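You operate a simulated robot arm through the tools that you are given. There is no shell and no other tool.

You are at the controls of a simulated robot arm. One attempt, no reset.

Task
Park the closing head: oil it, slacken its thread and swing it back.
Fine: switch off first; brass button 3 times, blue wing tap closed, teal lever forward; free the blue head lever, swing the head back, lock the lever again.

The check looks at the end state, three seconds after you hand in, the way a careful person would. Anything else that was tipped, shoved, dropped, spilled or broken makes it a failure.

Robot
A 6-joint arm with a fingered hand, fixed in place. Base frame: the origin is on the floor under the middle of its stand, x ahead of it, y to its left, z up. Readings come in m, degrees, newtons and seconds.
With the tool pointing down near the work surface it reaches from about 0.46 to 0.94 m from the base axis. Its first joint turns from -166.0 to 166.0 degrees. Payload 5 kg.
The TCP is the grasp point between the finger pads, 0.043 m short of the fingertips. In the tool frame z runs along the fingers and y along their closing line. The gripper opens to 0.144 m; its body begins 0.05 m behind the TCP. The gripper is a hand of 5 fingers: y runs from the thumb to the fingers, the wrist lies at [-0.021, -0.133, -0.233] in the tool frame.
Orientation is told as [roll, pitch, yaw] about the base's x, y, z axes, in that order, counted from this pose: with the fingers straight down and the wrist toward the robot, the tool's x, y and z point along [0, 1, 0], [1, 0, 0] and [0, 0, -1] of the base frame.

Tools
- The arm moves only by the tool play_rows. Its argument "plan" is a list of rows, each a list of 6 numbers: the shift along the base's x, y, z in m, then the turn, a rotation vector about the base's x, y, z in degrees. In form: [[tx, ty, tz, wx, wy, wz], ...]. A call has 1 to 20 rows; each row is the pose to reach, as a shift and turn from the pose commanded when the call began. Rows are played at 5 a second. More than 0.05 m and 8.6 degrees between two rows, and nothing of the call is played. A pose out of reach is approached as far as the arm can. The call stops where the force on the tool passes 90 N (or 10 N more than at its start, if that is more) or the arm is blocked; 0.2 s more then pass. In this call time passes only in rows, and 0.2 s behind the last. The reply holds the time, the measured pose of the TCP, the force on the tool along the base axes, the opening and the grip force, in the units named above and with some noise, with the torque about the TCP (base axes, N m) and any sound that the robot's microphone picked up.
- Cameras (640 x 400 px; columns grow to the right, rows downward): "scene" is fixed at [0.3986, 0.6504, 1.6828]; the picture's right is [-0.99, -0.16, 0.00], its down [-0.05, 0.33, -0.94] and it looks along [0.15, -0.93, -0.33] (base axes); focal length 349 px, centre (320, 200). "wrist" rides on the gripper at [0.086, -0.108, -0.168] in the tool frame; the picture's right is [-0.80, 0.28, -0.53], its down [-0.54, -0.73, 0.42] and it looks along [-0.27, 0.63, 0.73] (tool axes); focal length 275 px, centre (320, 200). There is no depth. A picture from a camera that has moved, and an enlarged one, comes with that camera's place and axes in the base frame and with its lens.
- camera(camera): a new picture of that camera. The clock stands still meanwhile.
- slide_trunk(by): slides the trunk up (or, below 0, down) by that many m; the arm rides with it, the base frame stays. It gives what a move gives, with no picture.
- finger_targets(index, middle, ring, little, thumb_bend, thumb_turn): sets how far each is bent, from 0 (flat) to 1 (curled in); at 0.3 the hand is open as for a grip, at 0.7 the pads meet at the TCP. One left out holds its place. A second passes; each finger stops where it meets its share of the squeeze, and holds until it gets a number again. It is the only way to open and close the hand. It gives what a move gives, with no picture; readings hold the bend of each and the force on index, middle, ring, little, thumb and palm. thumb_turn goes from beside the hand (0) to across from the fingers (1), as for a grip.
- inspect(camera, box): a new picture of the part [left, top, right, bottom] of that camera's present view, enlarged. The clock stands still meanwhile.
- sign_off(): hands the job in; it is judged then, once.

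Places have to be worked out from the pictures, the camera data and where the tool is seen. Open the gripper and draw the arm clear of the work before you hand the job in, unless the task says otherwise.

The tools are called after "Emit:" as name(argument=value, ...) on one line, values as JSON. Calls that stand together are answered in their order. play_rows: Moves the arm, as the interface text tells. Its arguments: {"type":"object","properties":{"plan":{"type":"array","items":{"type":"array","items":{"type":"number"}}}},"required":["plan"]} The other tools are called the same way: slide_trunk (by) moves the trunk up or down; finger_targets (index, middle, ring, little, thumb_bend, thumb_turn) moves the fingers one by one; camera (camera) takes a picture; inspect (camera, box) takes an enlarged picture of a part of a camera's view; sign_off () hands the job in.

At the start:

```text
time_s: 0.0
tcp_pos: [0.2597, -0.2668, 1.5339]
tool_rot: [-0.1, -0.1, 0.0]
ft_force: [0.8, 0.5, 0.0]
moment: [0.01, 0.0, -0.02]
grip_width: 0.1435
finger_force: 0.0
shape: jaw
bend: [0.3, 0.3, 0.3, 0.3, 0.3, 0.98]
finger forces: [0.0, 0.0, 0.0, 0.0, 0.1, 0.0]
trunk travel left (down, up): [-0.525, 0.065]
```

scene: 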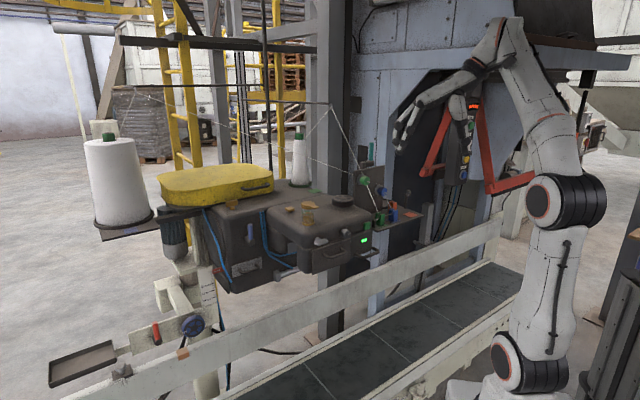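
wrist: 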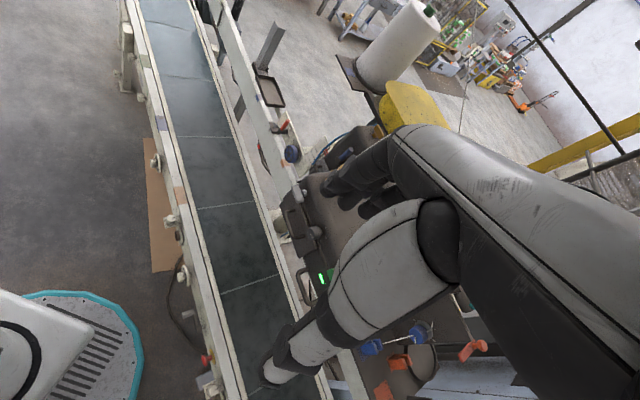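

I begin by looking closely at the sewing head in the scene view to locate the controls: the green light, brass button, blue wing tap, teal lever, and blue head lever.

Emit:
inspect(camera="scene", box=[240, 160, 440, 285])

Emit:
inspect(camera="scene", box=[100, 260, 260, 360])

Emit:
inspect(camera="scene", box=[320, 160, 440, 235])

Emit:
inspect(camera="wrist", box=[240, 120, 480, 270])

Emit:
inspect(camera="wrist", box=[260, 250, 500, 400])

```text
3.20 times, centred on (340, 222) of scene
camera zoom: at [0.3986, 0.6504, 1.6828], right [-0.99, -0.16, 0.0], down [-0.05, 0.33, -0.94], along [0.15, -0.93, -0.33], focal length 1117 px, centre (256, 128)
```

zoom: 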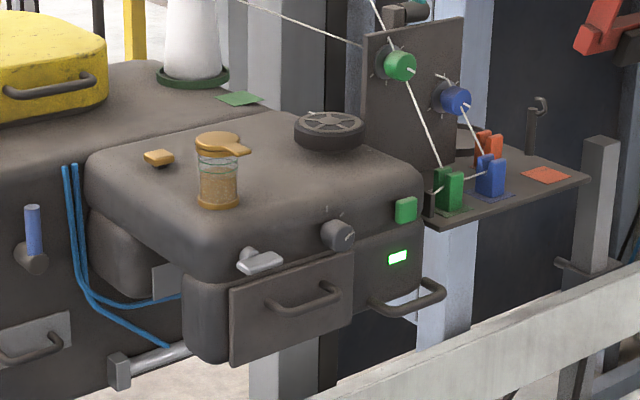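

```text
4.00 times, centred on (180, 310) of scene
camera zoom: at [0.3986, 0.6504, 1.6828], right [-0.99, -0.16, 0.0], down [-0.05, 0.33, -0.94], along [0.15, -0.93, -0.33], focal length 1396 px, centre (880, -240)
```

zoom: 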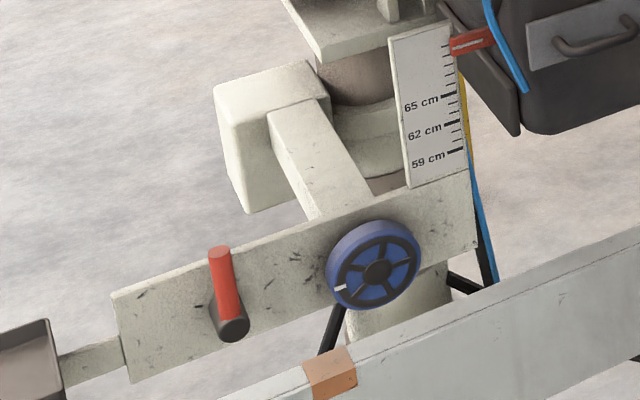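

```text
5.33 times, centred on (380, 198) of scene
camera zoom: at [0.3986, 0.6504, 1.6828], right [-0.99, -0.16, 0.0], down [-0.05, 0.33, -0.94], along [0.15, -0.93, -0.33], focal length 1861 px, centre (0, 213)
```

zoom: 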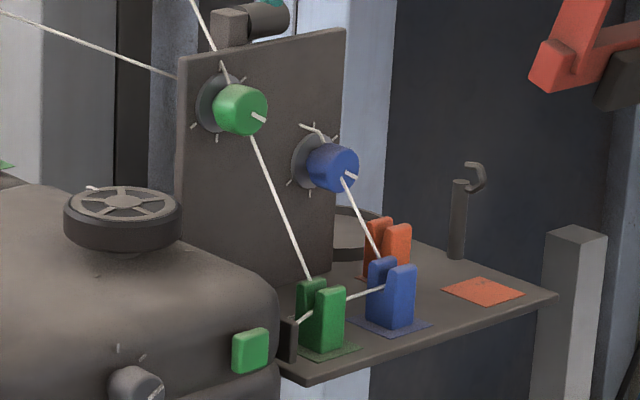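

```text
2.67 times, centred on (360, 195) of wrist
camera zoom: at [0.1499, -0.1812, 1.702], right [0.28, -0.8, 0.53], down [-0.73, -0.54, -0.42], along [0.63, -0.27, -0.73], focal length 734 px, centre (213, 213)
```

zoom: 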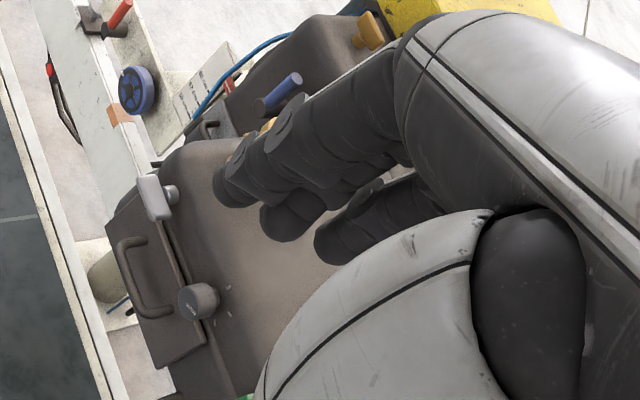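

```text
2.67 times, centred on (380, 325) of wrist
camera zoom: at [0.1499, -0.1812, 1.702], right [0.28, -0.8, 0.53], down [-0.73, -0.54, -0.42], along [0.63, -0.27, -0.73], focal length 734 px, centre (160, -133)
```

zoom: 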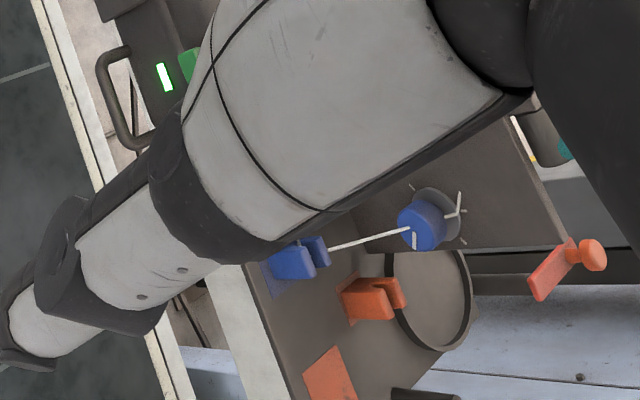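

The scene shows the sewing head with its green lamp and a grey knob; triangulating, the knob is near (0.48, -0.38, 1.21). I look at more details before moving, to find the teal lever, wing tap and head lever.

Emit:
inspect(camera="scene", box=[190, 200, 310, 300])

Emit:
inspect(camera="scene", box=[270, 170, 390, 270])

Emit:
inspect(camera="scene", box=[340, 140, 420, 190])

Emit:
inspect(camera="scene", box=[140, 110, 300, 230])

Emit:
inspect(camera="scene", box=[410, 80, 540, 210])

```text
4.00 times, centred on (250, 250) of scene
camera zoom: at [0.3986, 0.6504, 1.6828], right [-0.99, -0.16, 0.0], down [-0.05, 0.33, -0.94], along [0.15, -0.93, -0.33], focal length 1396 px, centre (600, 0)
```

zoom: 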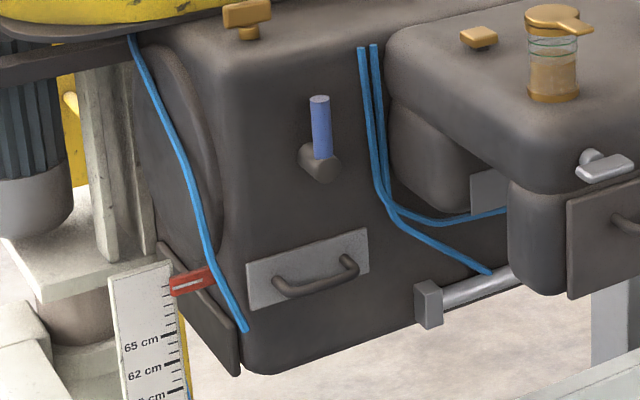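

```text
4.00 times, centred on (330, 220) of scene
camera zoom: at [0.3986, 0.6504, 1.6828], right [-0.99, -0.16, 0.0], down [-0.05, 0.33, -0.94], along [0.15, -0.93, -0.33], focal length 1396 px, centre (280, 120)
```

zoom: 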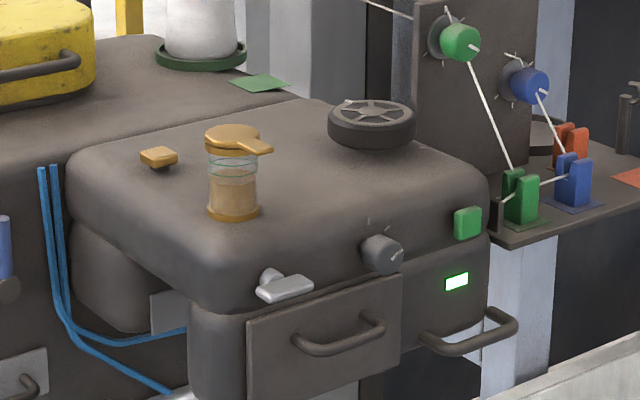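

```text
8.00 times, centred on (380, 165) of scene
camera zoom: at [0.3986, 0.6504, 1.6828], right [-0.99, -0.16, 0.0], down [-0.05, 0.33, -0.94], along [0.15, -0.93, -0.33], focal length 2792 px, centre (-160, 480)
```

zoom: 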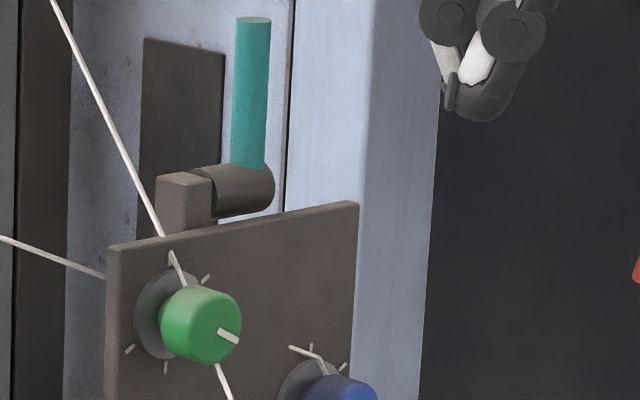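

```text
3.33 times, centred on (220, 170) of scene
camera zoom: at [0.3986, 0.6504, 1.6828], right [-0.99, -0.16, 0.0], down [-0.05, 0.33, -0.94], along [0.15, -0.93, -0.33], focal length 1163 px, centre (653, 300)
```

zoom: 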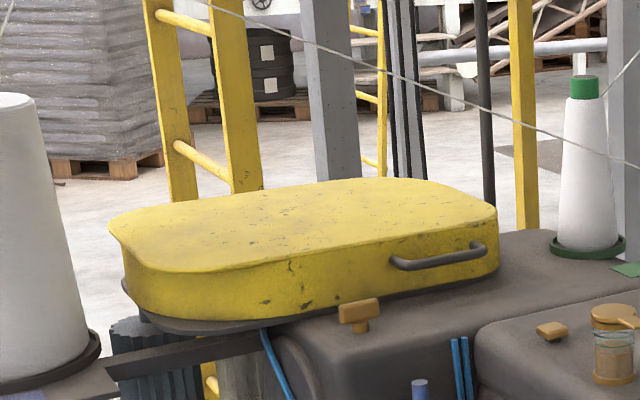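

```text
3.08 times, centred on (475, 145) of scene
camera zoom: at [0.3986, 0.6504, 1.6828], right [-0.99, -0.16, 0.0], down [-0.05, 0.33, -0.94], along [0.15, -0.93, -0.33], focal length 1074 px, centre (-157, 369)
```

zoom: 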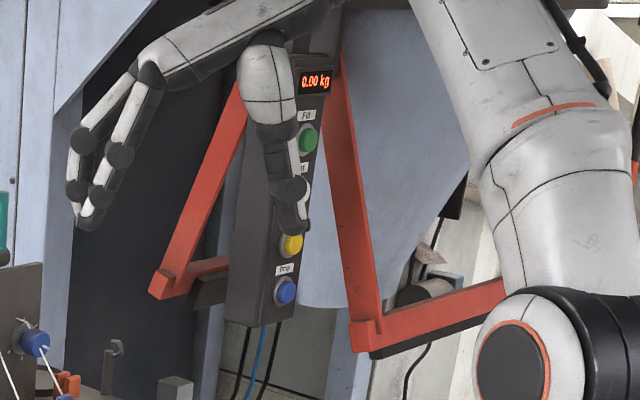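

Besides the green-lit head, I see a teal lever (on top of the thread plate), a brass block and a brass T, and a blue lever on the main body; the blue wing tap isn't obvious. I'll move the hand with a yaw to get a closer wrist view from the front, in free air.

Emit:
play_rows(plan=[[0.0, 0.02, 0.01, 0, 0, -7], [0.01, 0.04, 0.02, 0, 0, -14], [0.01, 0.06, 0.02, 0, 0, -21], [0.02, 0.08, 0.02, 0, 0, -28], [0.02, 0.1, 0.02, 0, 0, -35], [0.02, 0.12, 0.02, 0, 0, -42]])

Emit:
camera(camera="wrist")

Emit:
camera(camera="scene")

```text
time_s: 1.4
tcp_pos: [0.2799, -0.1481, 1.5546]
tool_rot: [-0.1, 0.0, -42.2]
ft_force: [0.3, -0.5, -0.4]
moment: [0.06, 0.01, 0.0]
grip_width: 0.1438
finger_force: 0.1
shape: jaw
bend: [0.3, 0.3, 0.3, 0.3, 0.3, 0.98]
finger forces: [0.0, 0.1, 0.0, 0.0, 0.0, 0.0]
trunk travel left (down, up): [-0.525, 0.065]
```

```text
taken
camera wrist: at [0.256, -0.0116, 1.7221], right [-0.32, -0.78, 0.54], down [-0.9, 0.08, -0.42], along [0.28, -0.62, -0.73], focal length 275 px, centre (320, 200)
```

wrist: 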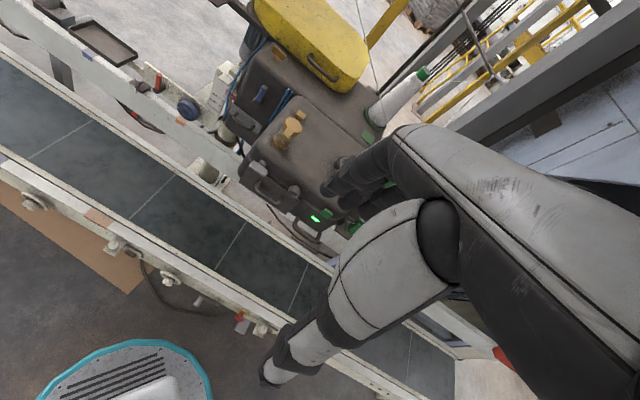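

```text
taken
```

scene: 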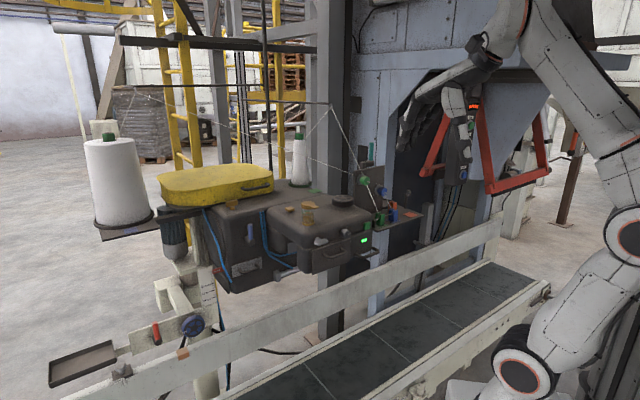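

The wrist view now shows the head from the front-right; I zoom in on the head and on the body.

Emit:
inspect(camera="wrist", box=[210, 20, 370, 120])

Emit:
inspect(camera="wrist", box=[220, 90, 380, 260])

Emit:
inspect(camera="wrist", box=[60, 0, 260, 160])

```text
4.00 times, centred on (290, 70) of wrist
camera zoom: at [0.256, -0.0116, 1.7221], right [-0.32, -0.78, 0.54], down [-0.9, 0.08, -0.42], along [0.28, -0.62, -0.73], focal length 1101 px, centre (440, 720)
```

zoom: 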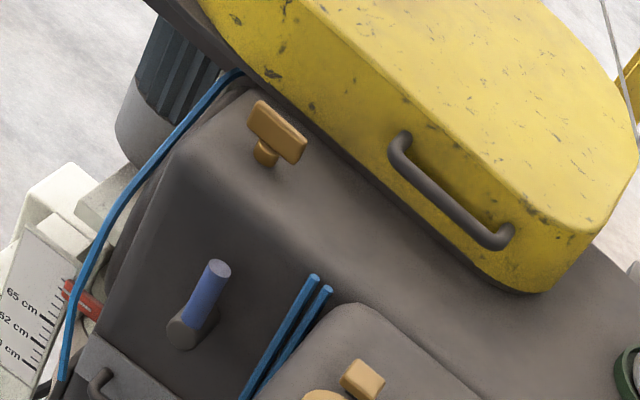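

```text
2.35 times, centred on (300, 175) of wrist
camera zoom: at [0.256, -0.0116, 1.7221], right [-0.32, -0.78, 0.54], down [-0.9, 0.08, -0.42], along [0.28, -0.62, -0.73], focal length 648 px, centre (367, 259)
```

zoom: 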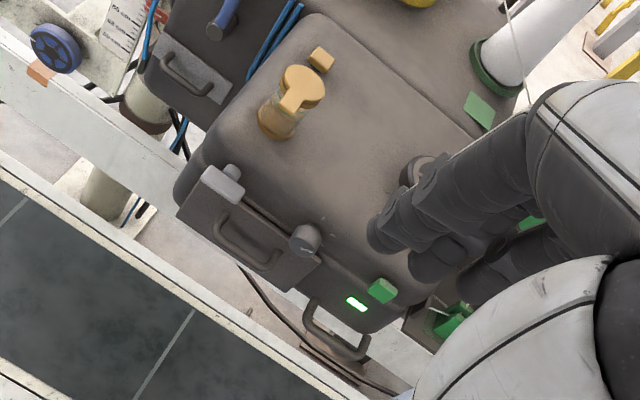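

```text
2.50 times, centred on (160, 80) of wrist
camera zoom: at [0.256, -0.0116, 1.7221], right [-0.32, -0.78, 0.54], down [-0.9, 0.08, -0.42], along [0.28, -0.62, -0.73], focal length 688 px, centre (720, 500)
```

zoom: 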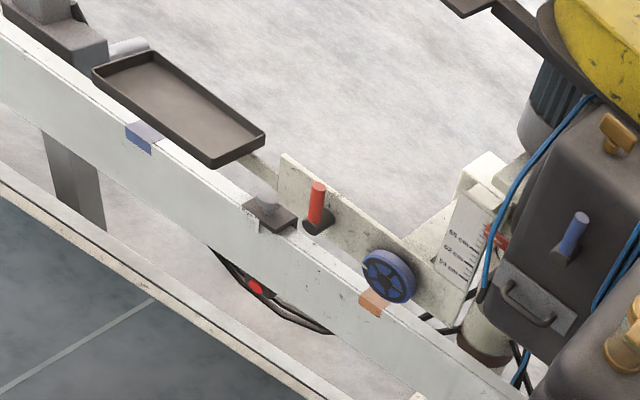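

Positions so far: silver wing (0.545,-0.30,1.21), grey knob (0.48,-0.377,1.21), green button (0.415,-0.45,1.21), brass block (0.68,-0.44,1.257), blue lever (0.81,-0.40,1.2), teal lever (~0.41,-0.66,1.42). I still need the blue wing tap, so I move over to the -x side, high up, to look at the head's right side and thread plate.

Emit:
play_rows(plan=[[-0.01, -0.04, 0.0, 0, 0, 4], [-0.02, -0.08, 0.0, 0, 0, 8], [-0.03, -0.12, 0.0, 0, 0, 12], [-0.05, -0.16, 0.0, 0, 0, 16], [-0.07, -0.19, 0.0, 0, 0, 20], [-0.08, -0.22, 0.0, 0, 0, 24]])

Emit:
camera(camera="wrist")

Emit:
camera(camera="scene")

```text
time_s: 2.8
tcp_pos: [0.2012, -0.3682, 1.5533]
tool_rot: [0.1, -0.1, -18.0]
ft_force: [0.3, -0.2, -0.6]
moment: [0.06, 0.01, 0.01]
grip_width: 0.1437
finger_force: 0.0
shape: jaw
bend: [0.3, 0.3, 0.3, 0.3, 0.3, 0.98]
finger forces: [0.0, 0.0, 0.1, 0.0, 0.0, 0.0]
trunk travel left (down, up): [-0.525, 0.065]
```

```text
taken
camera wrist: at [0.1223, -0.253, 1.7222], right [0.02, -0.85, 0.53], down [-0.86, -0.29, -0.43], along [0.52, -0.45, -0.73], focal length 275 px, centre (320, 200)
```

wrist: 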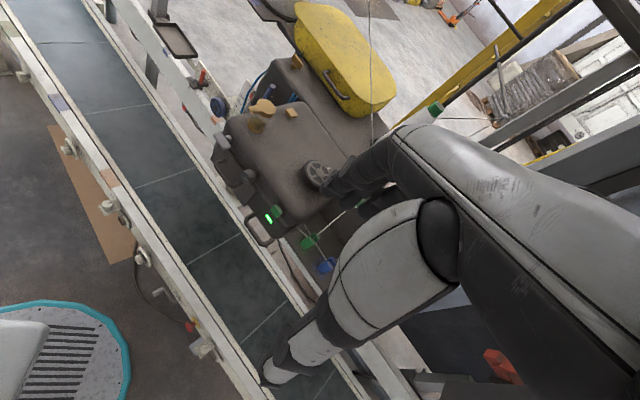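

```text
taken
```

scene: 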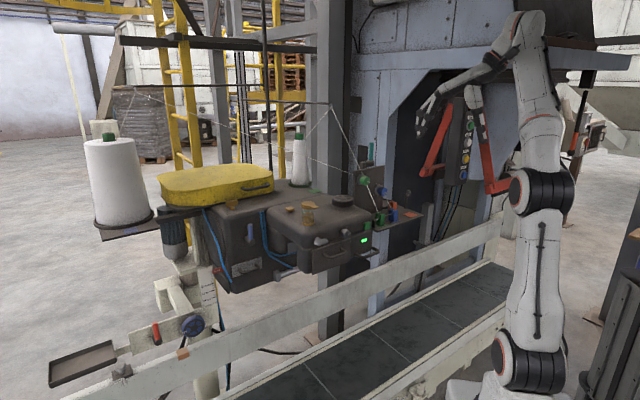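

I zoom into this view for the right side of the head and the area around the guides.

Emit:
inspect(camera="wrist", box=[220, 50, 400, 170])

Emit:
inspect(camera="wrist", box=[220, 150, 380, 290])

Emit:
inspect(camera="scene", box=[520, 60, 640, 160])

Emit:
inspect(camera="scene", box=[60, 80, 220, 280])

```text
3.33 times, centred on (310, 110) of wrist
camera zoom: at [0.1223, -0.253, 1.7222], right [0.02, -0.85, 0.53], down [-0.86, -0.29, -0.43], along [0.52, -0.45, -0.73], focal length 918 px, centre (353, 500)
```

zoom: 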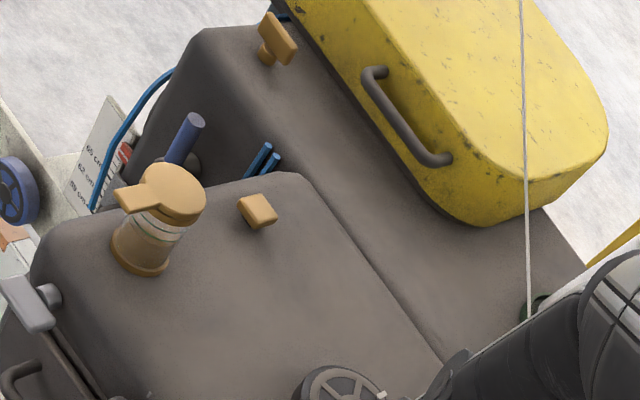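

```text
2.86 times, centred on (300, 220) of wrist
camera zoom: at [0.1223, -0.253, 1.7222], right [0.02, -0.85, 0.53], down [-0.86, -0.29, -0.43], along [0.52, -0.45, -0.73], focal length 786 px, centre (377, 143)
```

zoom: 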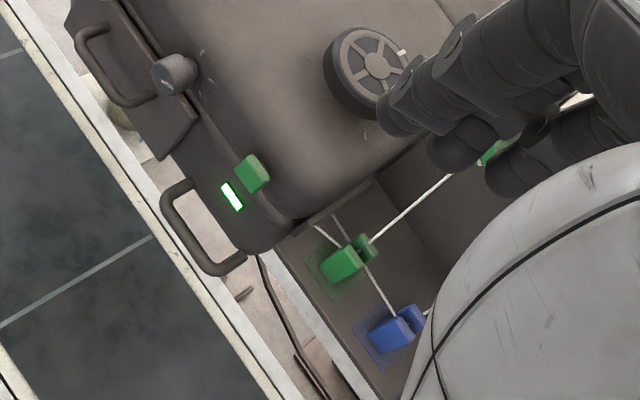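

```text
4.00 times, centred on (580, 110) of scene
camera zoom: at [0.3986, 0.6504, 1.6828], right [-0.99, -0.16, 0.0], down [-0.05, 0.33, -0.94], along [0.15, -0.93, -0.33], focal length 1396 px, centre (-720, 560)
```

zoom: 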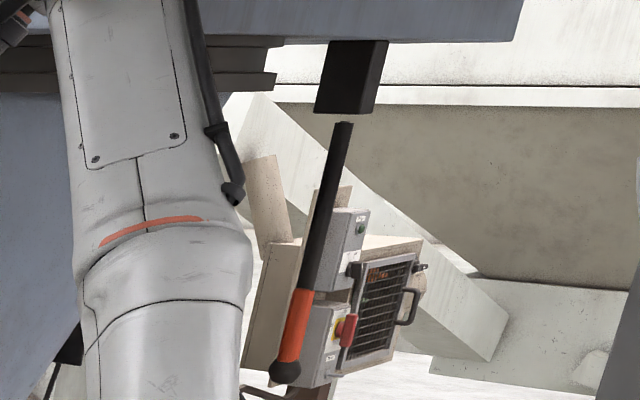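

```text
2.00 times, centred on (140, 180) of scene
camera zoom: at [0.3986, 0.6504, 1.6828], right [-0.99, -0.16, 0.0], down [-0.05, 0.33, -0.94], along [0.15, -0.93, -0.33], focal length 698 px, centre (680, 240)
```

zoom: 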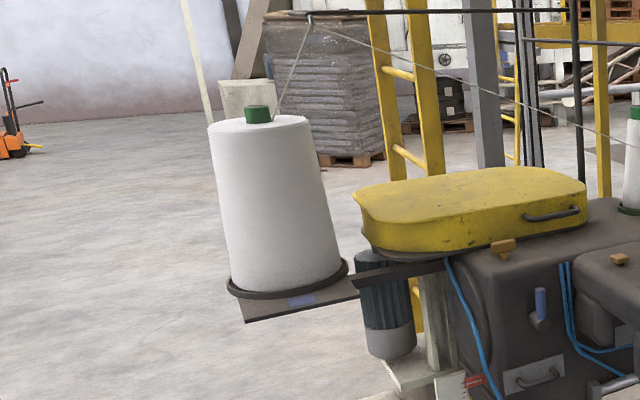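

No blue wing tap yet in these views; I check the lower regions of the scene (column, conveyor rail, underside) in zoom.

Emit:
inspect(camera="scene", box=[180, 270, 340, 400])

Emit:
inspect(camera="scene", box=[300, 180, 460, 300])

Emit:
inspect(camera="scene", box=[400, 170, 560, 300])

Emit:
inspect(camera="scene", box=[40, 290, 240, 400])

Emit:
inspect(camera="wrist", box=[100, 0, 300, 120])

```text
3.08 times, centred on (260, 335) of scene
camera zoom: at [0.3986, 0.6504, 1.6828], right [-0.99, -0.16, 0.0], down [-0.05, 0.33, -0.94], along [0.15, -0.93, -0.33], focal length 1074 px, centre (505, -215)
```

zoom: 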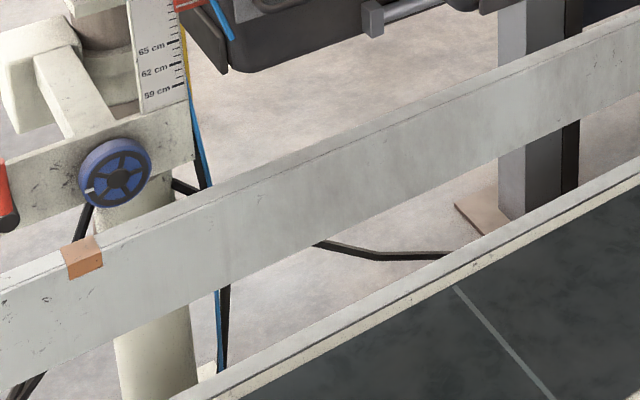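

```text
3.33 times, centred on (380, 240) of scene
camera zoom: at [0.3986, 0.6504, 1.6828], right [-0.99, -0.16, 0.0], down [-0.05, 0.33, -0.94], along [0.15, -0.93, -0.33], focal length 1163 px, centre (120, 67)
```

zoom: 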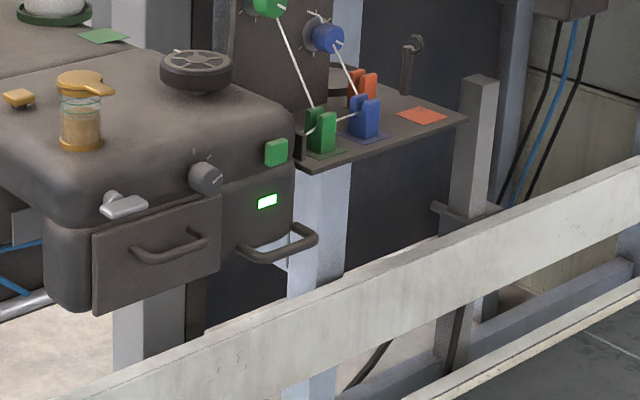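

```text
3.08 times, centred on (480, 235) of scene
camera zoom: at [0.3986, 0.6504, 1.6828], right [-0.99, -0.16, 0.0], down [-0.05, 0.33, -0.94], along [0.15, -0.93, -0.33], focal length 1074 px, centre (-172, 92)
```

zoom: 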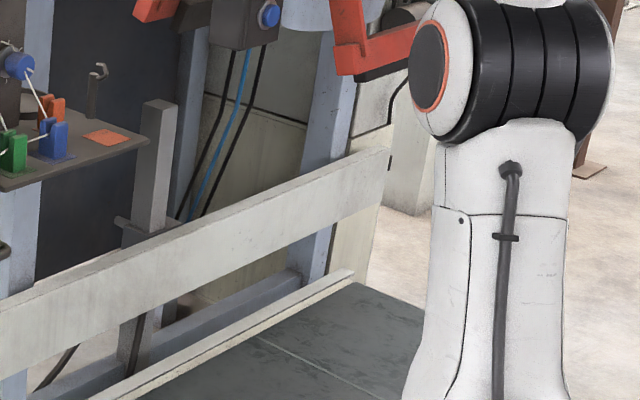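

```text
3.20 times, centred on (140, 345) of scene
camera zoom: at [0.3986, 0.6504, 1.6828], right [-0.99, -0.16, 0.0], down [-0.05, 0.33, -0.94], along [0.15, -0.93, -0.33], focal length 1117 px, centre (896, -264)
```

zoom: 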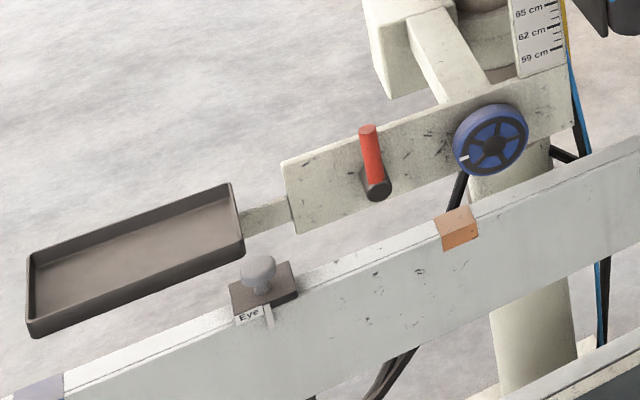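

```text
3.20 times, centred on (200, 60) of wrist
camera zoom: at [0.1223, -0.253, 1.7222], right [0.02, -0.85, 0.53], down [-0.86, -0.29, -0.43], along [0.52, -0.45, -0.73], focal length 881 px, centre (704, 648)
```

zoom: 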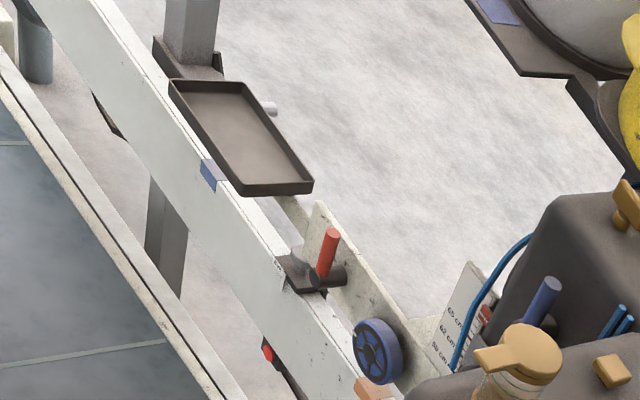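

An orange T-shaped piece was visible in the first wrist picture near the plate; I zoom on the equivalent region of the current view to see what it is.

Emit:
inspect(camera="wrist", box=[380, 280, 560, 400])

Emit:
inspect(camera="scene", box=[390, 90, 510, 190])

```text
3.33 times, centred on (470, 340) of wrist
camera zoom: at [0.1223, -0.253, 1.7222], right [0.02, -0.85, 0.53], down [-0.86, -0.29, -0.43], along [0.52, -0.45, -0.73], focal length 918 px, centre (-180, -267)
```

zoom: 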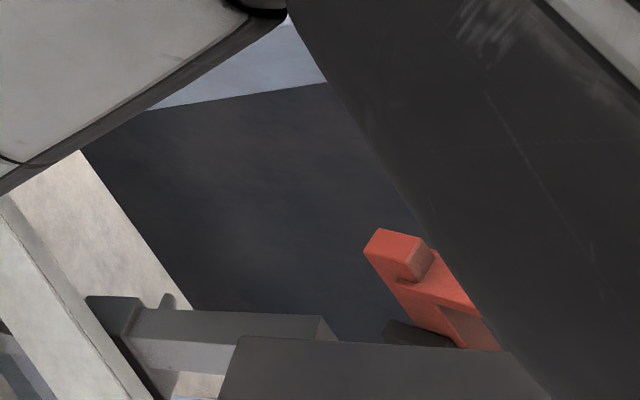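

```text
4.00 times, centred on (450, 140) of scene
camera zoom: at [0.3986, 0.6504, 1.6828], right [-0.99, -0.16, 0.0], down [-0.05, 0.33, -0.94], along [0.15, -0.93, -0.33], focal length 1396 px, centre (-200, 440)
```

zoom: 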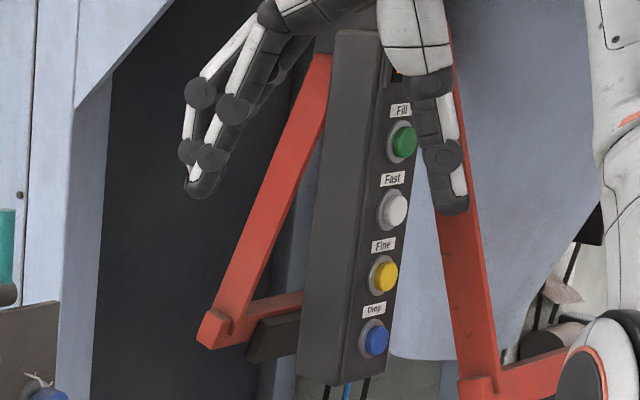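

The bag-clamp arms are what I see here, but the earlier orange T sits near the back of the thread plate. I'll yaw the hand to about -110 so the camera's free view faces -y over the plate, staying high and in front of the threads.

Emit:
play_rows(plan=[[0.01, 0.01, 0.01, 0, 0, -8], [0.02, 0.02, 0.02, 0, 0, -16], [0.03, 0.02, 0.03, 0, 0, -24], [0.04, 0.02, 0.04, 0, 0, -32], [0.05, 0.02, 0.05, 0, 0, -40], [0.06, 0.02, 0.05, 0, 0, -48], [0.07, 0.01, 0.05, 0, 0, -56], [0.08, 0.0, 0.05, 0, 0, -64], [0.08, -0.01, 0.05, 0, 0, -72], [0.08, -0.03, 0.05, 0, 0, -80], [0.08, -0.05, 0.05, 0, 0, -88], [0.08, -0.07, 0.05, 0, 0, -96]])

Emit:
camera(camera="wrist")

Emit:
camera(camera="scene")

```text
time_s: 5.4
tcp_pos: [0.34, -0.3911, 1.5313]
tool_rot: [0.8, -0.3, -113.5]
ft_force: [-1.2, 5.8, 0.4]
moment: [-0.46, -0.14, -0.05]
grip_width: 0.1441
finger_force: 0.1
shape: jaw
bend: [0.3, 0.3, 0.3, 0.3, 0.3, 0.97]
finger forces: [0.0, 0.1, 0.0, 0.0, 0.1, 0.1]
out of reach, approached as far as the arm can: row 7, 8, 9, 10, 11, 12
trunk travel left (down, up): [-0.525, 0.065]
```

```text
taken
camera wrist: at [0.4591, -0.3241, 1.6996], right [-0.85, 0.06, 0.52], down [-0.2, 0.88, -0.43], along [-0.49, -0.48, -0.73], focal length 275 px, centre (320, 200)
```

wrist: 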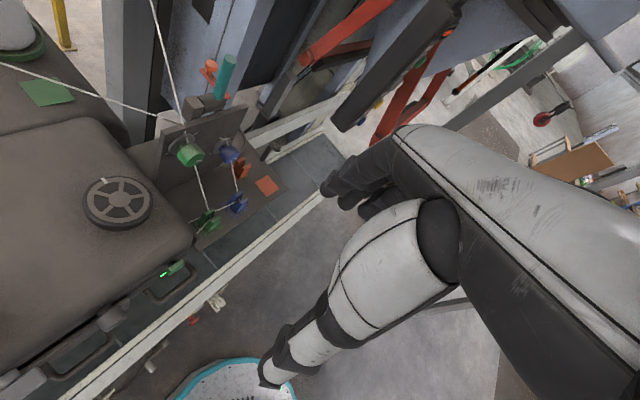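

```text
taken
```

scene: 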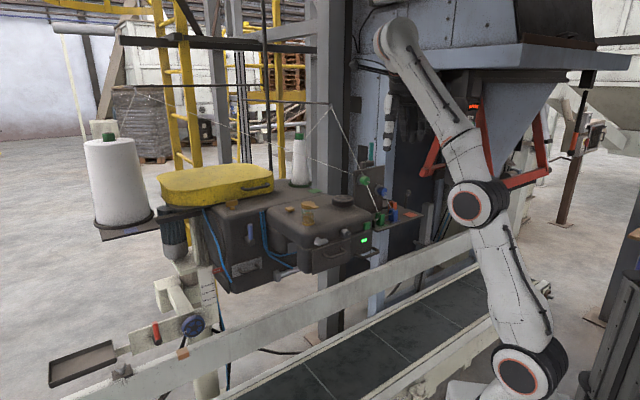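

Now the camera has a clear view of the plate from above; I see an orange wing behind the plate near the teal lever. Zooming in.

Emit:
inspect(camera="wrist", box=[130, 40, 310, 160])

Emit:
inspect(camera="wrist", box=[140, 110, 300, 290])

Emit:
inspect(camera="wrist", box=[0, 150, 220, 400])

```text
3.33 times, centred on (220, 100) of wrist
camera zoom: at [0.4591, -0.3241, 1.6996], right [-0.85, 0.06, 0.52], down [-0.2, 0.88, -0.43], along [-0.49, -0.48, -0.73], focal length 918 px, centre (653, 533)
```

zoom: 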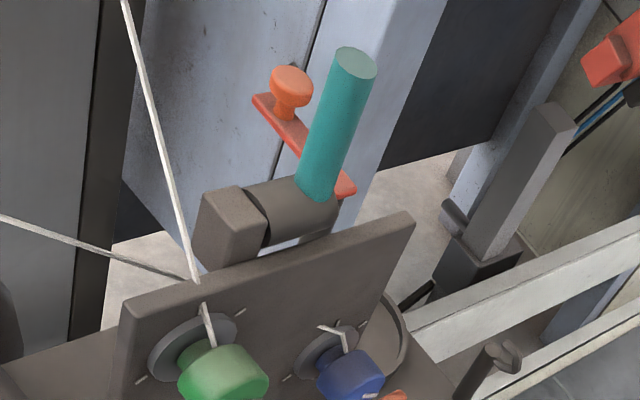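

```text
2.22 times, centred on (220, 200) of wrist
camera zoom: at [0.4591, -0.3241, 1.6996], right [-0.85, 0.06, 0.52], down [-0.2, 0.88, -0.43], along [-0.49, -0.48, -0.73], focal length 612 px, centre (542, 200)
```

zoom: 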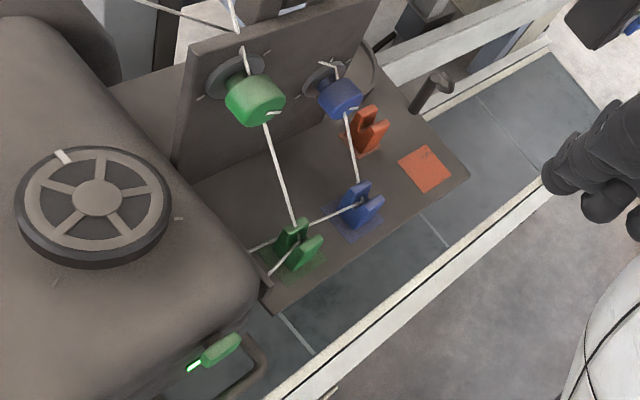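

```text
1.60 times, centred on (110, 275) of wrist
camera zoom: at [0.4591, -0.3241, 1.6996], right [-0.85, 0.06, 0.52], down [-0.2, 0.88, -0.43], along [-0.49, -0.48, -0.73], focal length 440 px, centre (656, 80)
```

zoom: 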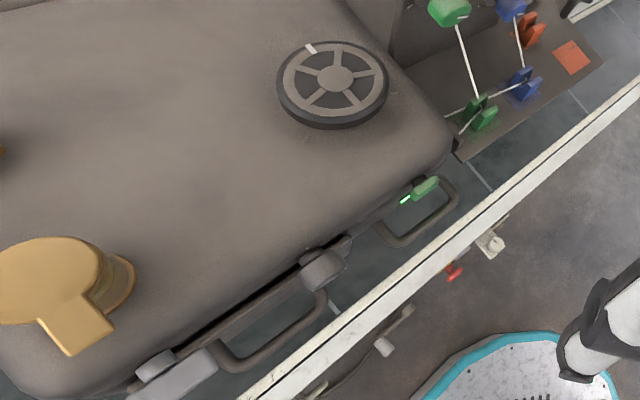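

No wing tap at the plate (only a green/blue/orange thread path, teal lever and an orange knob behind). I'll withdraw toward +y and come down in front of the head to look at its left/under side.

Emit:
play_rows(plan=[[0.01, 0.04, -0.01, 0, 0, 0], [0.03, 0.08, -0.02, 0, 0, 0], [0.05, 0.12, -0.04, 0, 0, 0], [0.07, 0.16, -0.06, 0, 0, 0], [0.09, 0.2, -0.08, 0, 0, 0], [0.11, 0.24, -0.1, 0, 0, 0], [0.13, 0.28, -0.12, 0, 0, 0], [0.15, 0.32, -0.14, 0, 0, 0]])

Emit:
camera(camera="wrist")

Emit:
camera(camera="scene")

```text
time_s: 7.2
tcp_pos: [0.4895, -0.0902, 1.3678]
tool_rot: [0.3, 0.0, -113.9]
ft_force: [0.6, 0.1, -0.1]
moment: [0.0, 0.01, -0.03]
grip_width: 0.144
finger_force: 0.0
shape: jaw
bend: [0.3, 0.3, 0.3, 0.3, 0.3, 0.98]
finger forces: [0.1, 0.0, 0.0, 0.1, 0.0, 0.0]
out of reach, approached as far as the arm can: row 5, 6, 7, 8
trunk travel left (down, up): [-0.525, 0.065]
```

```text
taken
camera wrist: at [0.6096, -0.0248, 1.5356], right [-0.85, 0.06, 0.53], down [-0.2, 0.88, -0.43], along [-0.49, -0.47, -0.73], focal length 275 px, centre (320, 200)
```

wrist: 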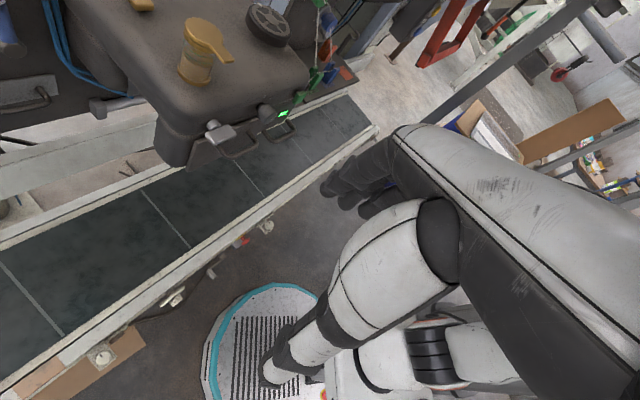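

```text
taken
```

scene: 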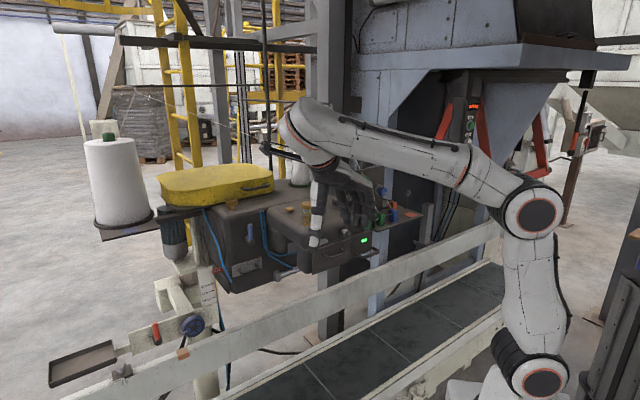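

The view now shows the head's front and left side; I zoom into the left side, the gap and the rod under it.

Emit:
inspect(camera="wrist", box=[0, 0, 240, 150])

Emit:
inspect(camera="wrist", box=[150, 80, 330, 200])

Emit:
inspect(camera="wrist", box=[0, 200, 300, 400])

```text
2.67 times, centred on (120, 75) of wrist
camera zoom: at [0.6096, -0.0248, 1.5356], right [-0.85, 0.06, 0.53], down [-0.2, 0.88, -0.43], along [-0.49, -0.47, -0.73], focal length 734 px, centre (853, 533)
```

zoom: 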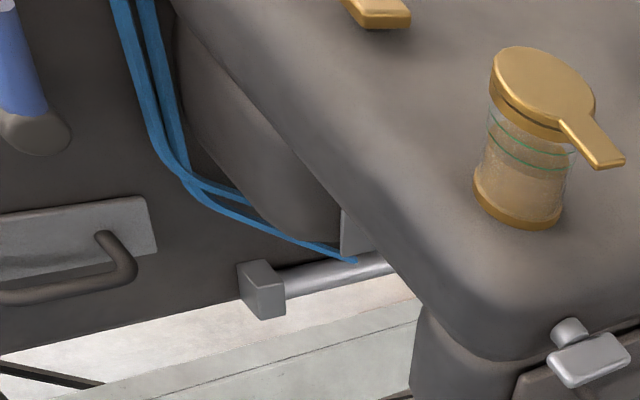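

```text
3.33 times, centred on (240, 140) of wrist
camera zoom: at [0.6096, -0.0248, 1.5356], right [-0.85, 0.06, 0.53], down [-0.2, 0.88, -0.43], along [-0.49, -0.47, -0.73], focal length 918 px, centre (587, 400)
```

zoom: 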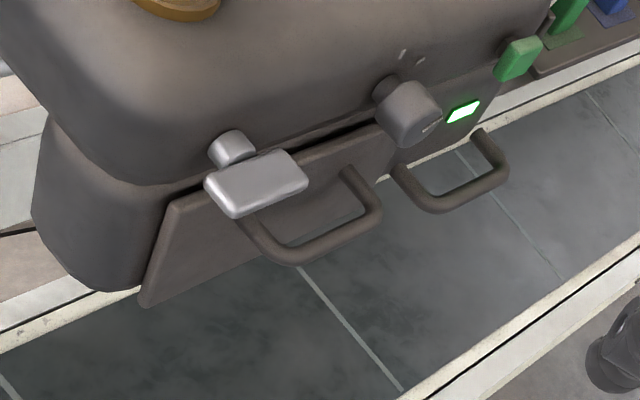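

```text
2.00 times, centred on (150, 300) of wrist
camera zoom: at [0.6096, -0.0248, 1.5356], right [-0.85, 0.06, 0.53], down [-0.2, 0.88, -0.43], along [-0.49, -0.47, -0.73], focal length 551 px, centre (660, 0)
```

zoom: 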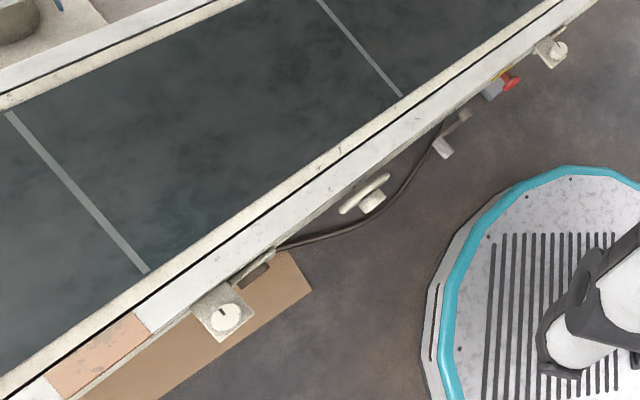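

Still no blue wing tap; the silver wing sits at the front of the head. I'll go toward +x with less yaw to look at the main body's front, left side and lower parts.

Emit:
play_rows(plan=[[0.03, 0.0, 0.01, 0, 0, 8], [0.06, 0.01, 0.01, 0, 0, 16], [0.09, 0.01, 0.01, 0, 0, 24], [0.12, 0.01, 0.01, 0, 0, 32]])

Emit:
camera(camera="wrist")

Emit:
inspect(camera="wrist", box=[0, 0, 320, 200])

```text
time_s: 8.2
tcp_pos: [0.6092, -0.0806, 1.3751]
tool_rot: [0.0, 0.0, -82.1]
ft_force: [0.0, 0.4, -0.5]
moment: [-0.01, 0.03, -0.02]
grip_width: 0.144
finger_force: 0.2
shape: jaw
bend: [0.3, 0.3, 0.3, 0.3, 0.3, 0.98]
finger forces: [0.0, 0.0, 0.1, 0.1, 0.0, 0.1]
trunk travel left (down, up): [-0.525, 0.065]
```

```text
taken
camera wrist: at [0.6789, 0.0383, 1.5426], right [-0.75, -0.39, 0.53], down [-0.64, 0.64, -0.42], along [-0.18, -0.66, -0.73], focal length 275 px, centre (320, 200)
```

wrist: 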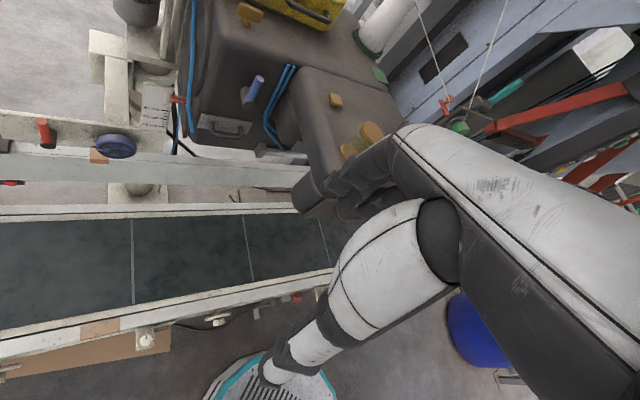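

```text
2.00 times, centred on (160, 100) of wrist
camera zoom: at [0.6789, 0.0383, 1.5426], right [-0.75, -0.39, 0.53], down [-0.64, 0.64, -0.42], along [-0.18, -0.66, -0.73], focal length 551 px, centre (640, 400)
```

zoom: 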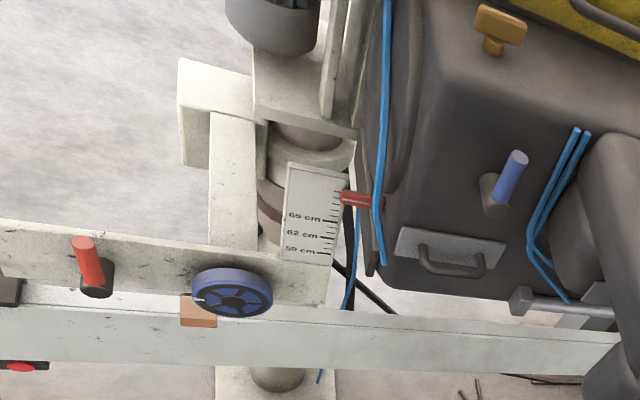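

The machine is aligned at 45° (conveyor along (0.7,0.7)), and the body front shows blue lever, red pointer, but no wing tap. I zoom on the remaining parts of this view.

Emit:
inspect(camera="wrist", box=[370, 0, 560, 140])

Emit:
inspect(camera="wrist", box=[180, 0, 400, 180])

Emit:
inspect(camera="wrist", box=[100, 280, 340, 400])

Emit:
inspect(camera="wrist", box=[420, 240, 560, 400])

```text
2.86 times, centred on (465, 70) of wrist
camera zoom: at [0.6789, 0.0383, 1.5426], right [-0.75, -0.39, 0.53], down [-0.64, 0.64, -0.42], along [-0.18, -0.66, -0.73], focal length 786 px, centre (-94, 571)
```

zoom: 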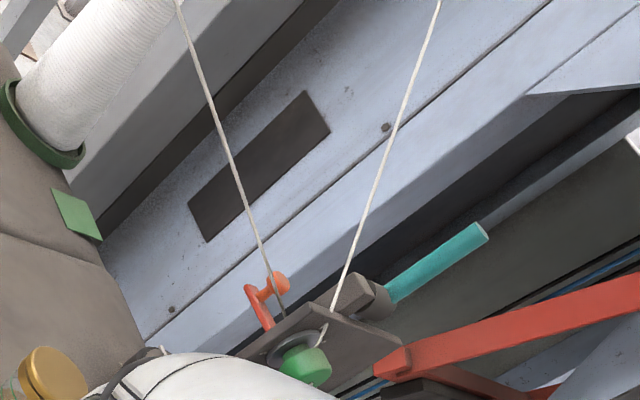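

```text
2.22 times, centred on (290, 90) of wrist
camera zoom: at [0.6789, 0.0383, 1.5426], right [-0.75, -0.39, 0.53], down [-0.64, 0.64, -0.42], along [-0.18, -0.66, -0.73], focal length 612 px, centre (387, 444)
```

zoom: 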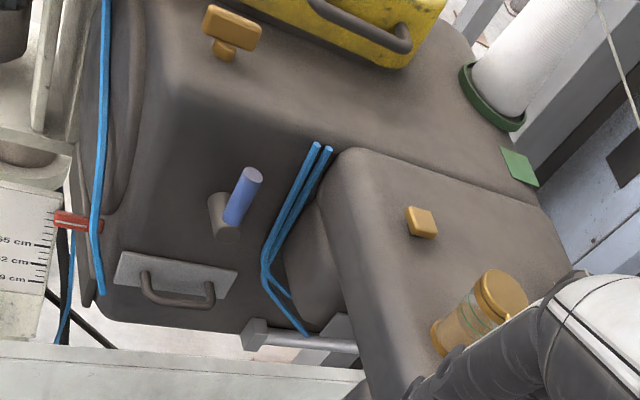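

```text
2.67 times, centred on (220, 340) of wrist
camera zoom: at [0.6789, 0.0383, 1.5426], right [-0.75, -0.39, 0.53], down [-0.64, 0.64, -0.42], along [-0.18, -0.66, -0.73], focal length 734 px, centre (587, -173)
```

zoom: 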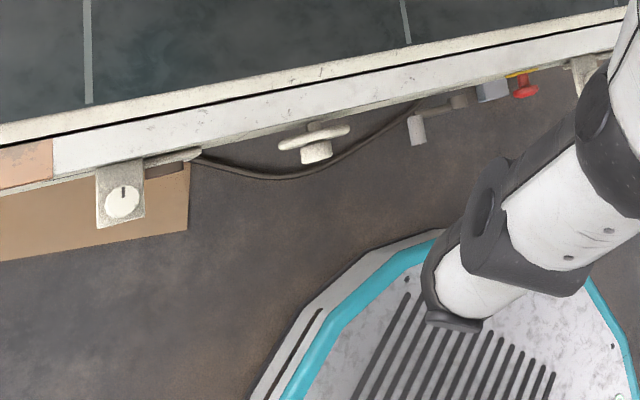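

```text
2.50 times, centred on (490, 320) of wrist
camera zoom: at [0.6789, 0.0383, 1.5426], right [-0.75, -0.39, 0.53], down [-0.64, 0.64, -0.42], along [-0.18, -0.66, -0.73], focal length 688 px, centre (-105, -100)
```

zoom: 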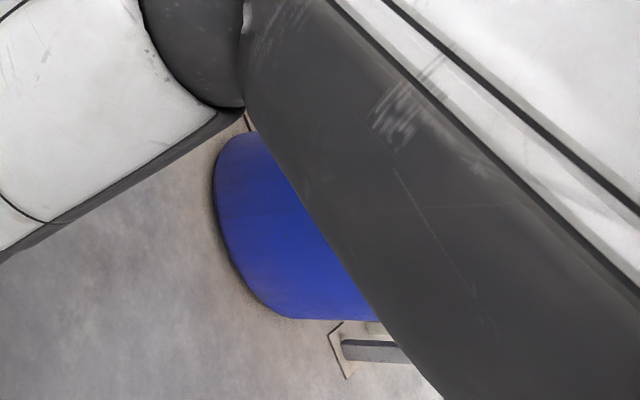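

The remaining unexplored side is the head's right side and the back of the thread plate. I'll swing the arm round at safe height (z≈1.5) to the -u side and look along +x from there.

Emit:
play_rows(plan=[[-0.03, -0.005, 0.025, 0, 0, 1], [-0.065, -0.015, 0.05, 0, 0, 2], [-0.1, -0.025, 0.075, 0, 0, 3], [-0.13, -0.03, 0.1, 0, 0, 4], [-0.16, -0.04, 0.125, 0, 0, 6], [-0.195, -0.07, 0.125, 0, 0, 8], [-0.23, -0.1, 0.125, 0, 0, 10], [-0.265, -0.13, 0.125, 0, 0, 12], [-0.3, -0.16, 0.125, 0, 0, 14], [-0.33, -0.19, 0.125, 0, 0, 15], [-0.36, -0.22, 0.125, 0, 0, 16], [-0.385, -0.255, 0.125, 0, 0, 17], [-0.41, -0.29, 0.125, 0, 0, 18], [-0.435, -0.325, 0.125, 0, 0, 19], [-0.46, -0.36, 0.125, 0, 0, 20], [-0.485, -0.39, 0.125, 0, 0, 21], [-0.51, -0.42, 0.125, 0, 0, 22]])

Emit:
camera(camera="wrist")

Emit:
camera(camera="scene")

```text
time_s: 11.8
tcp_pos: [0.0982, -0.5003, 1.4997]
tool_rot: [0.0, 0.1, -60.1]
ft_force: [0.6, -0.4, 0.1]
moment: [0.06, -0.04, -0.01]
grip_width: 0.1442
finger_force: 0.0
shape: jaw
bend: [0.3, 0.3, 0.3, 0.3, 0.3, 0.98]
finger forces: [0.0, 0.1, 0.0, 0.1, 0.0, 0.0]
trunk travel left (down, up): [-0.525, 0.065]
```

```text
taken
camera wrist: at [0.1172, -0.3645, 1.6683], right [-0.55, -0.64, 0.53], down [-0.83, 0.36, -0.42], along [0.08, -0.68, -0.73], focal length 275 px, centre (320, 200)
```

wrist: 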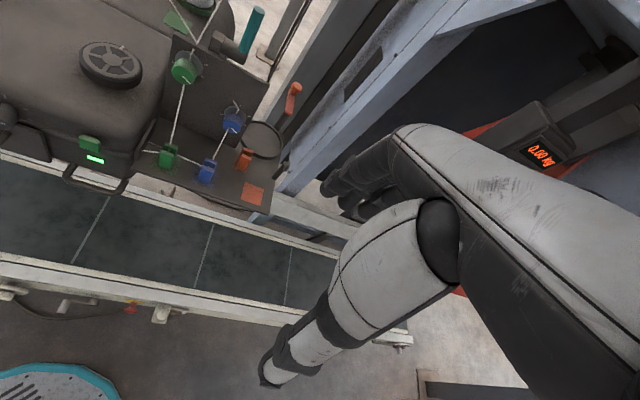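

```text
taken
```

scene: 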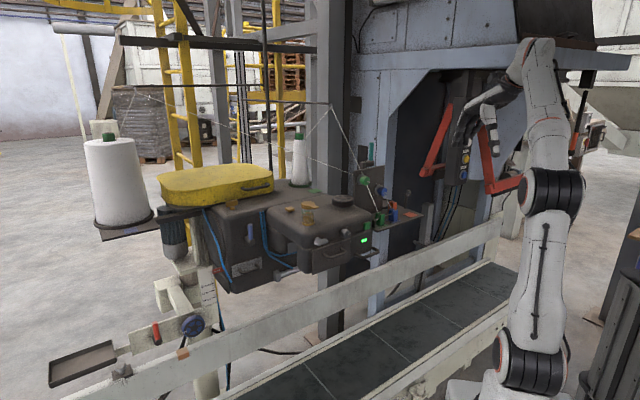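

I zoom on the plate and on the head's right side from this vantage.

Emit:
inspect(camera="wrist", box=[120, 0, 320, 140])

Emit:
inspect(camera="wrist", box=[40, 90, 320, 260])

Emit:
inspect(camera="wrist", box=[0, 0, 180, 130])

```text
2.86 times, centred on (220, 70) of wrist
camera zoom: at [0.1172, -0.3645, 1.6683], right [-0.55, -0.64, 0.53], down [-0.83, 0.36, -0.42], along [0.08, -0.68, -0.73], focal length 786 px, centre (606, 571)
```

zoom: 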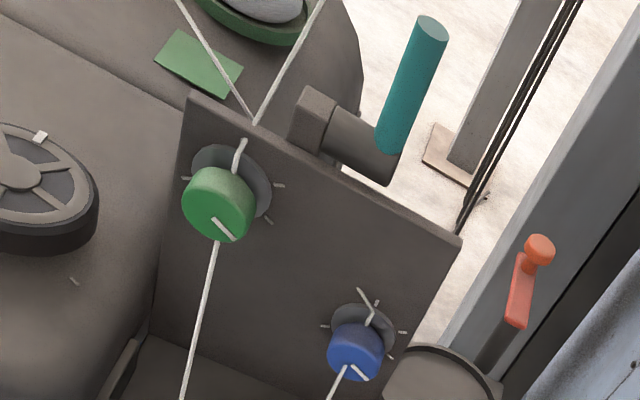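

```text
2.29 times, centred on (180, 175) of wrist
camera zoom: at [0.1172, -0.3645, 1.6683], right [-0.55, -0.64, 0.53], down [-0.83, 0.36, -0.42], along [0.08, -0.68, -0.73], focal length 629 px, centre (640, 257)
```

zoom: 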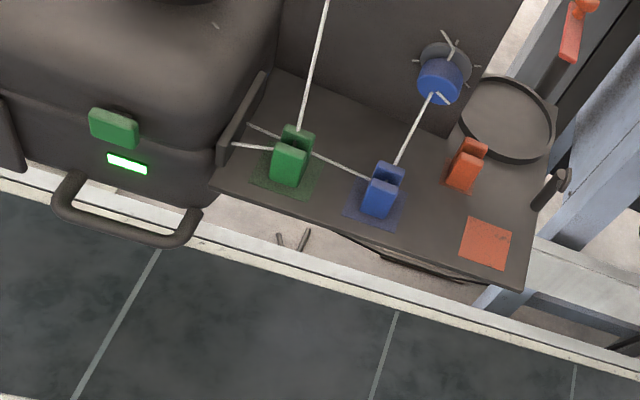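

```text
3.08 times, centred on (90, 65) of wrist
camera zoom: at [0.1172, -0.3645, 1.6683], right [-0.55, -0.64, 0.53], down [-0.83, 0.36, -0.42], along [0.08, -0.68, -0.73], focal length 847 px, centre (1028, 615)
```

zoom: 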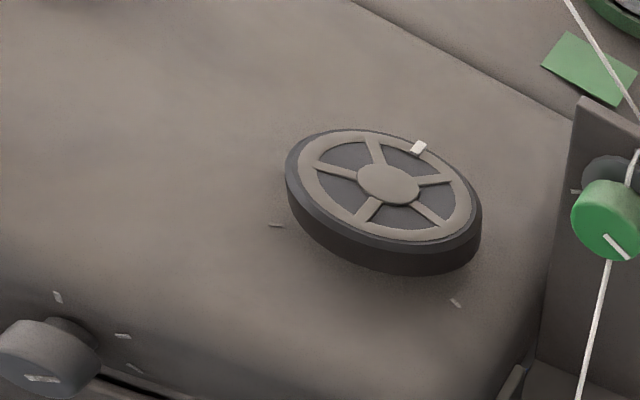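

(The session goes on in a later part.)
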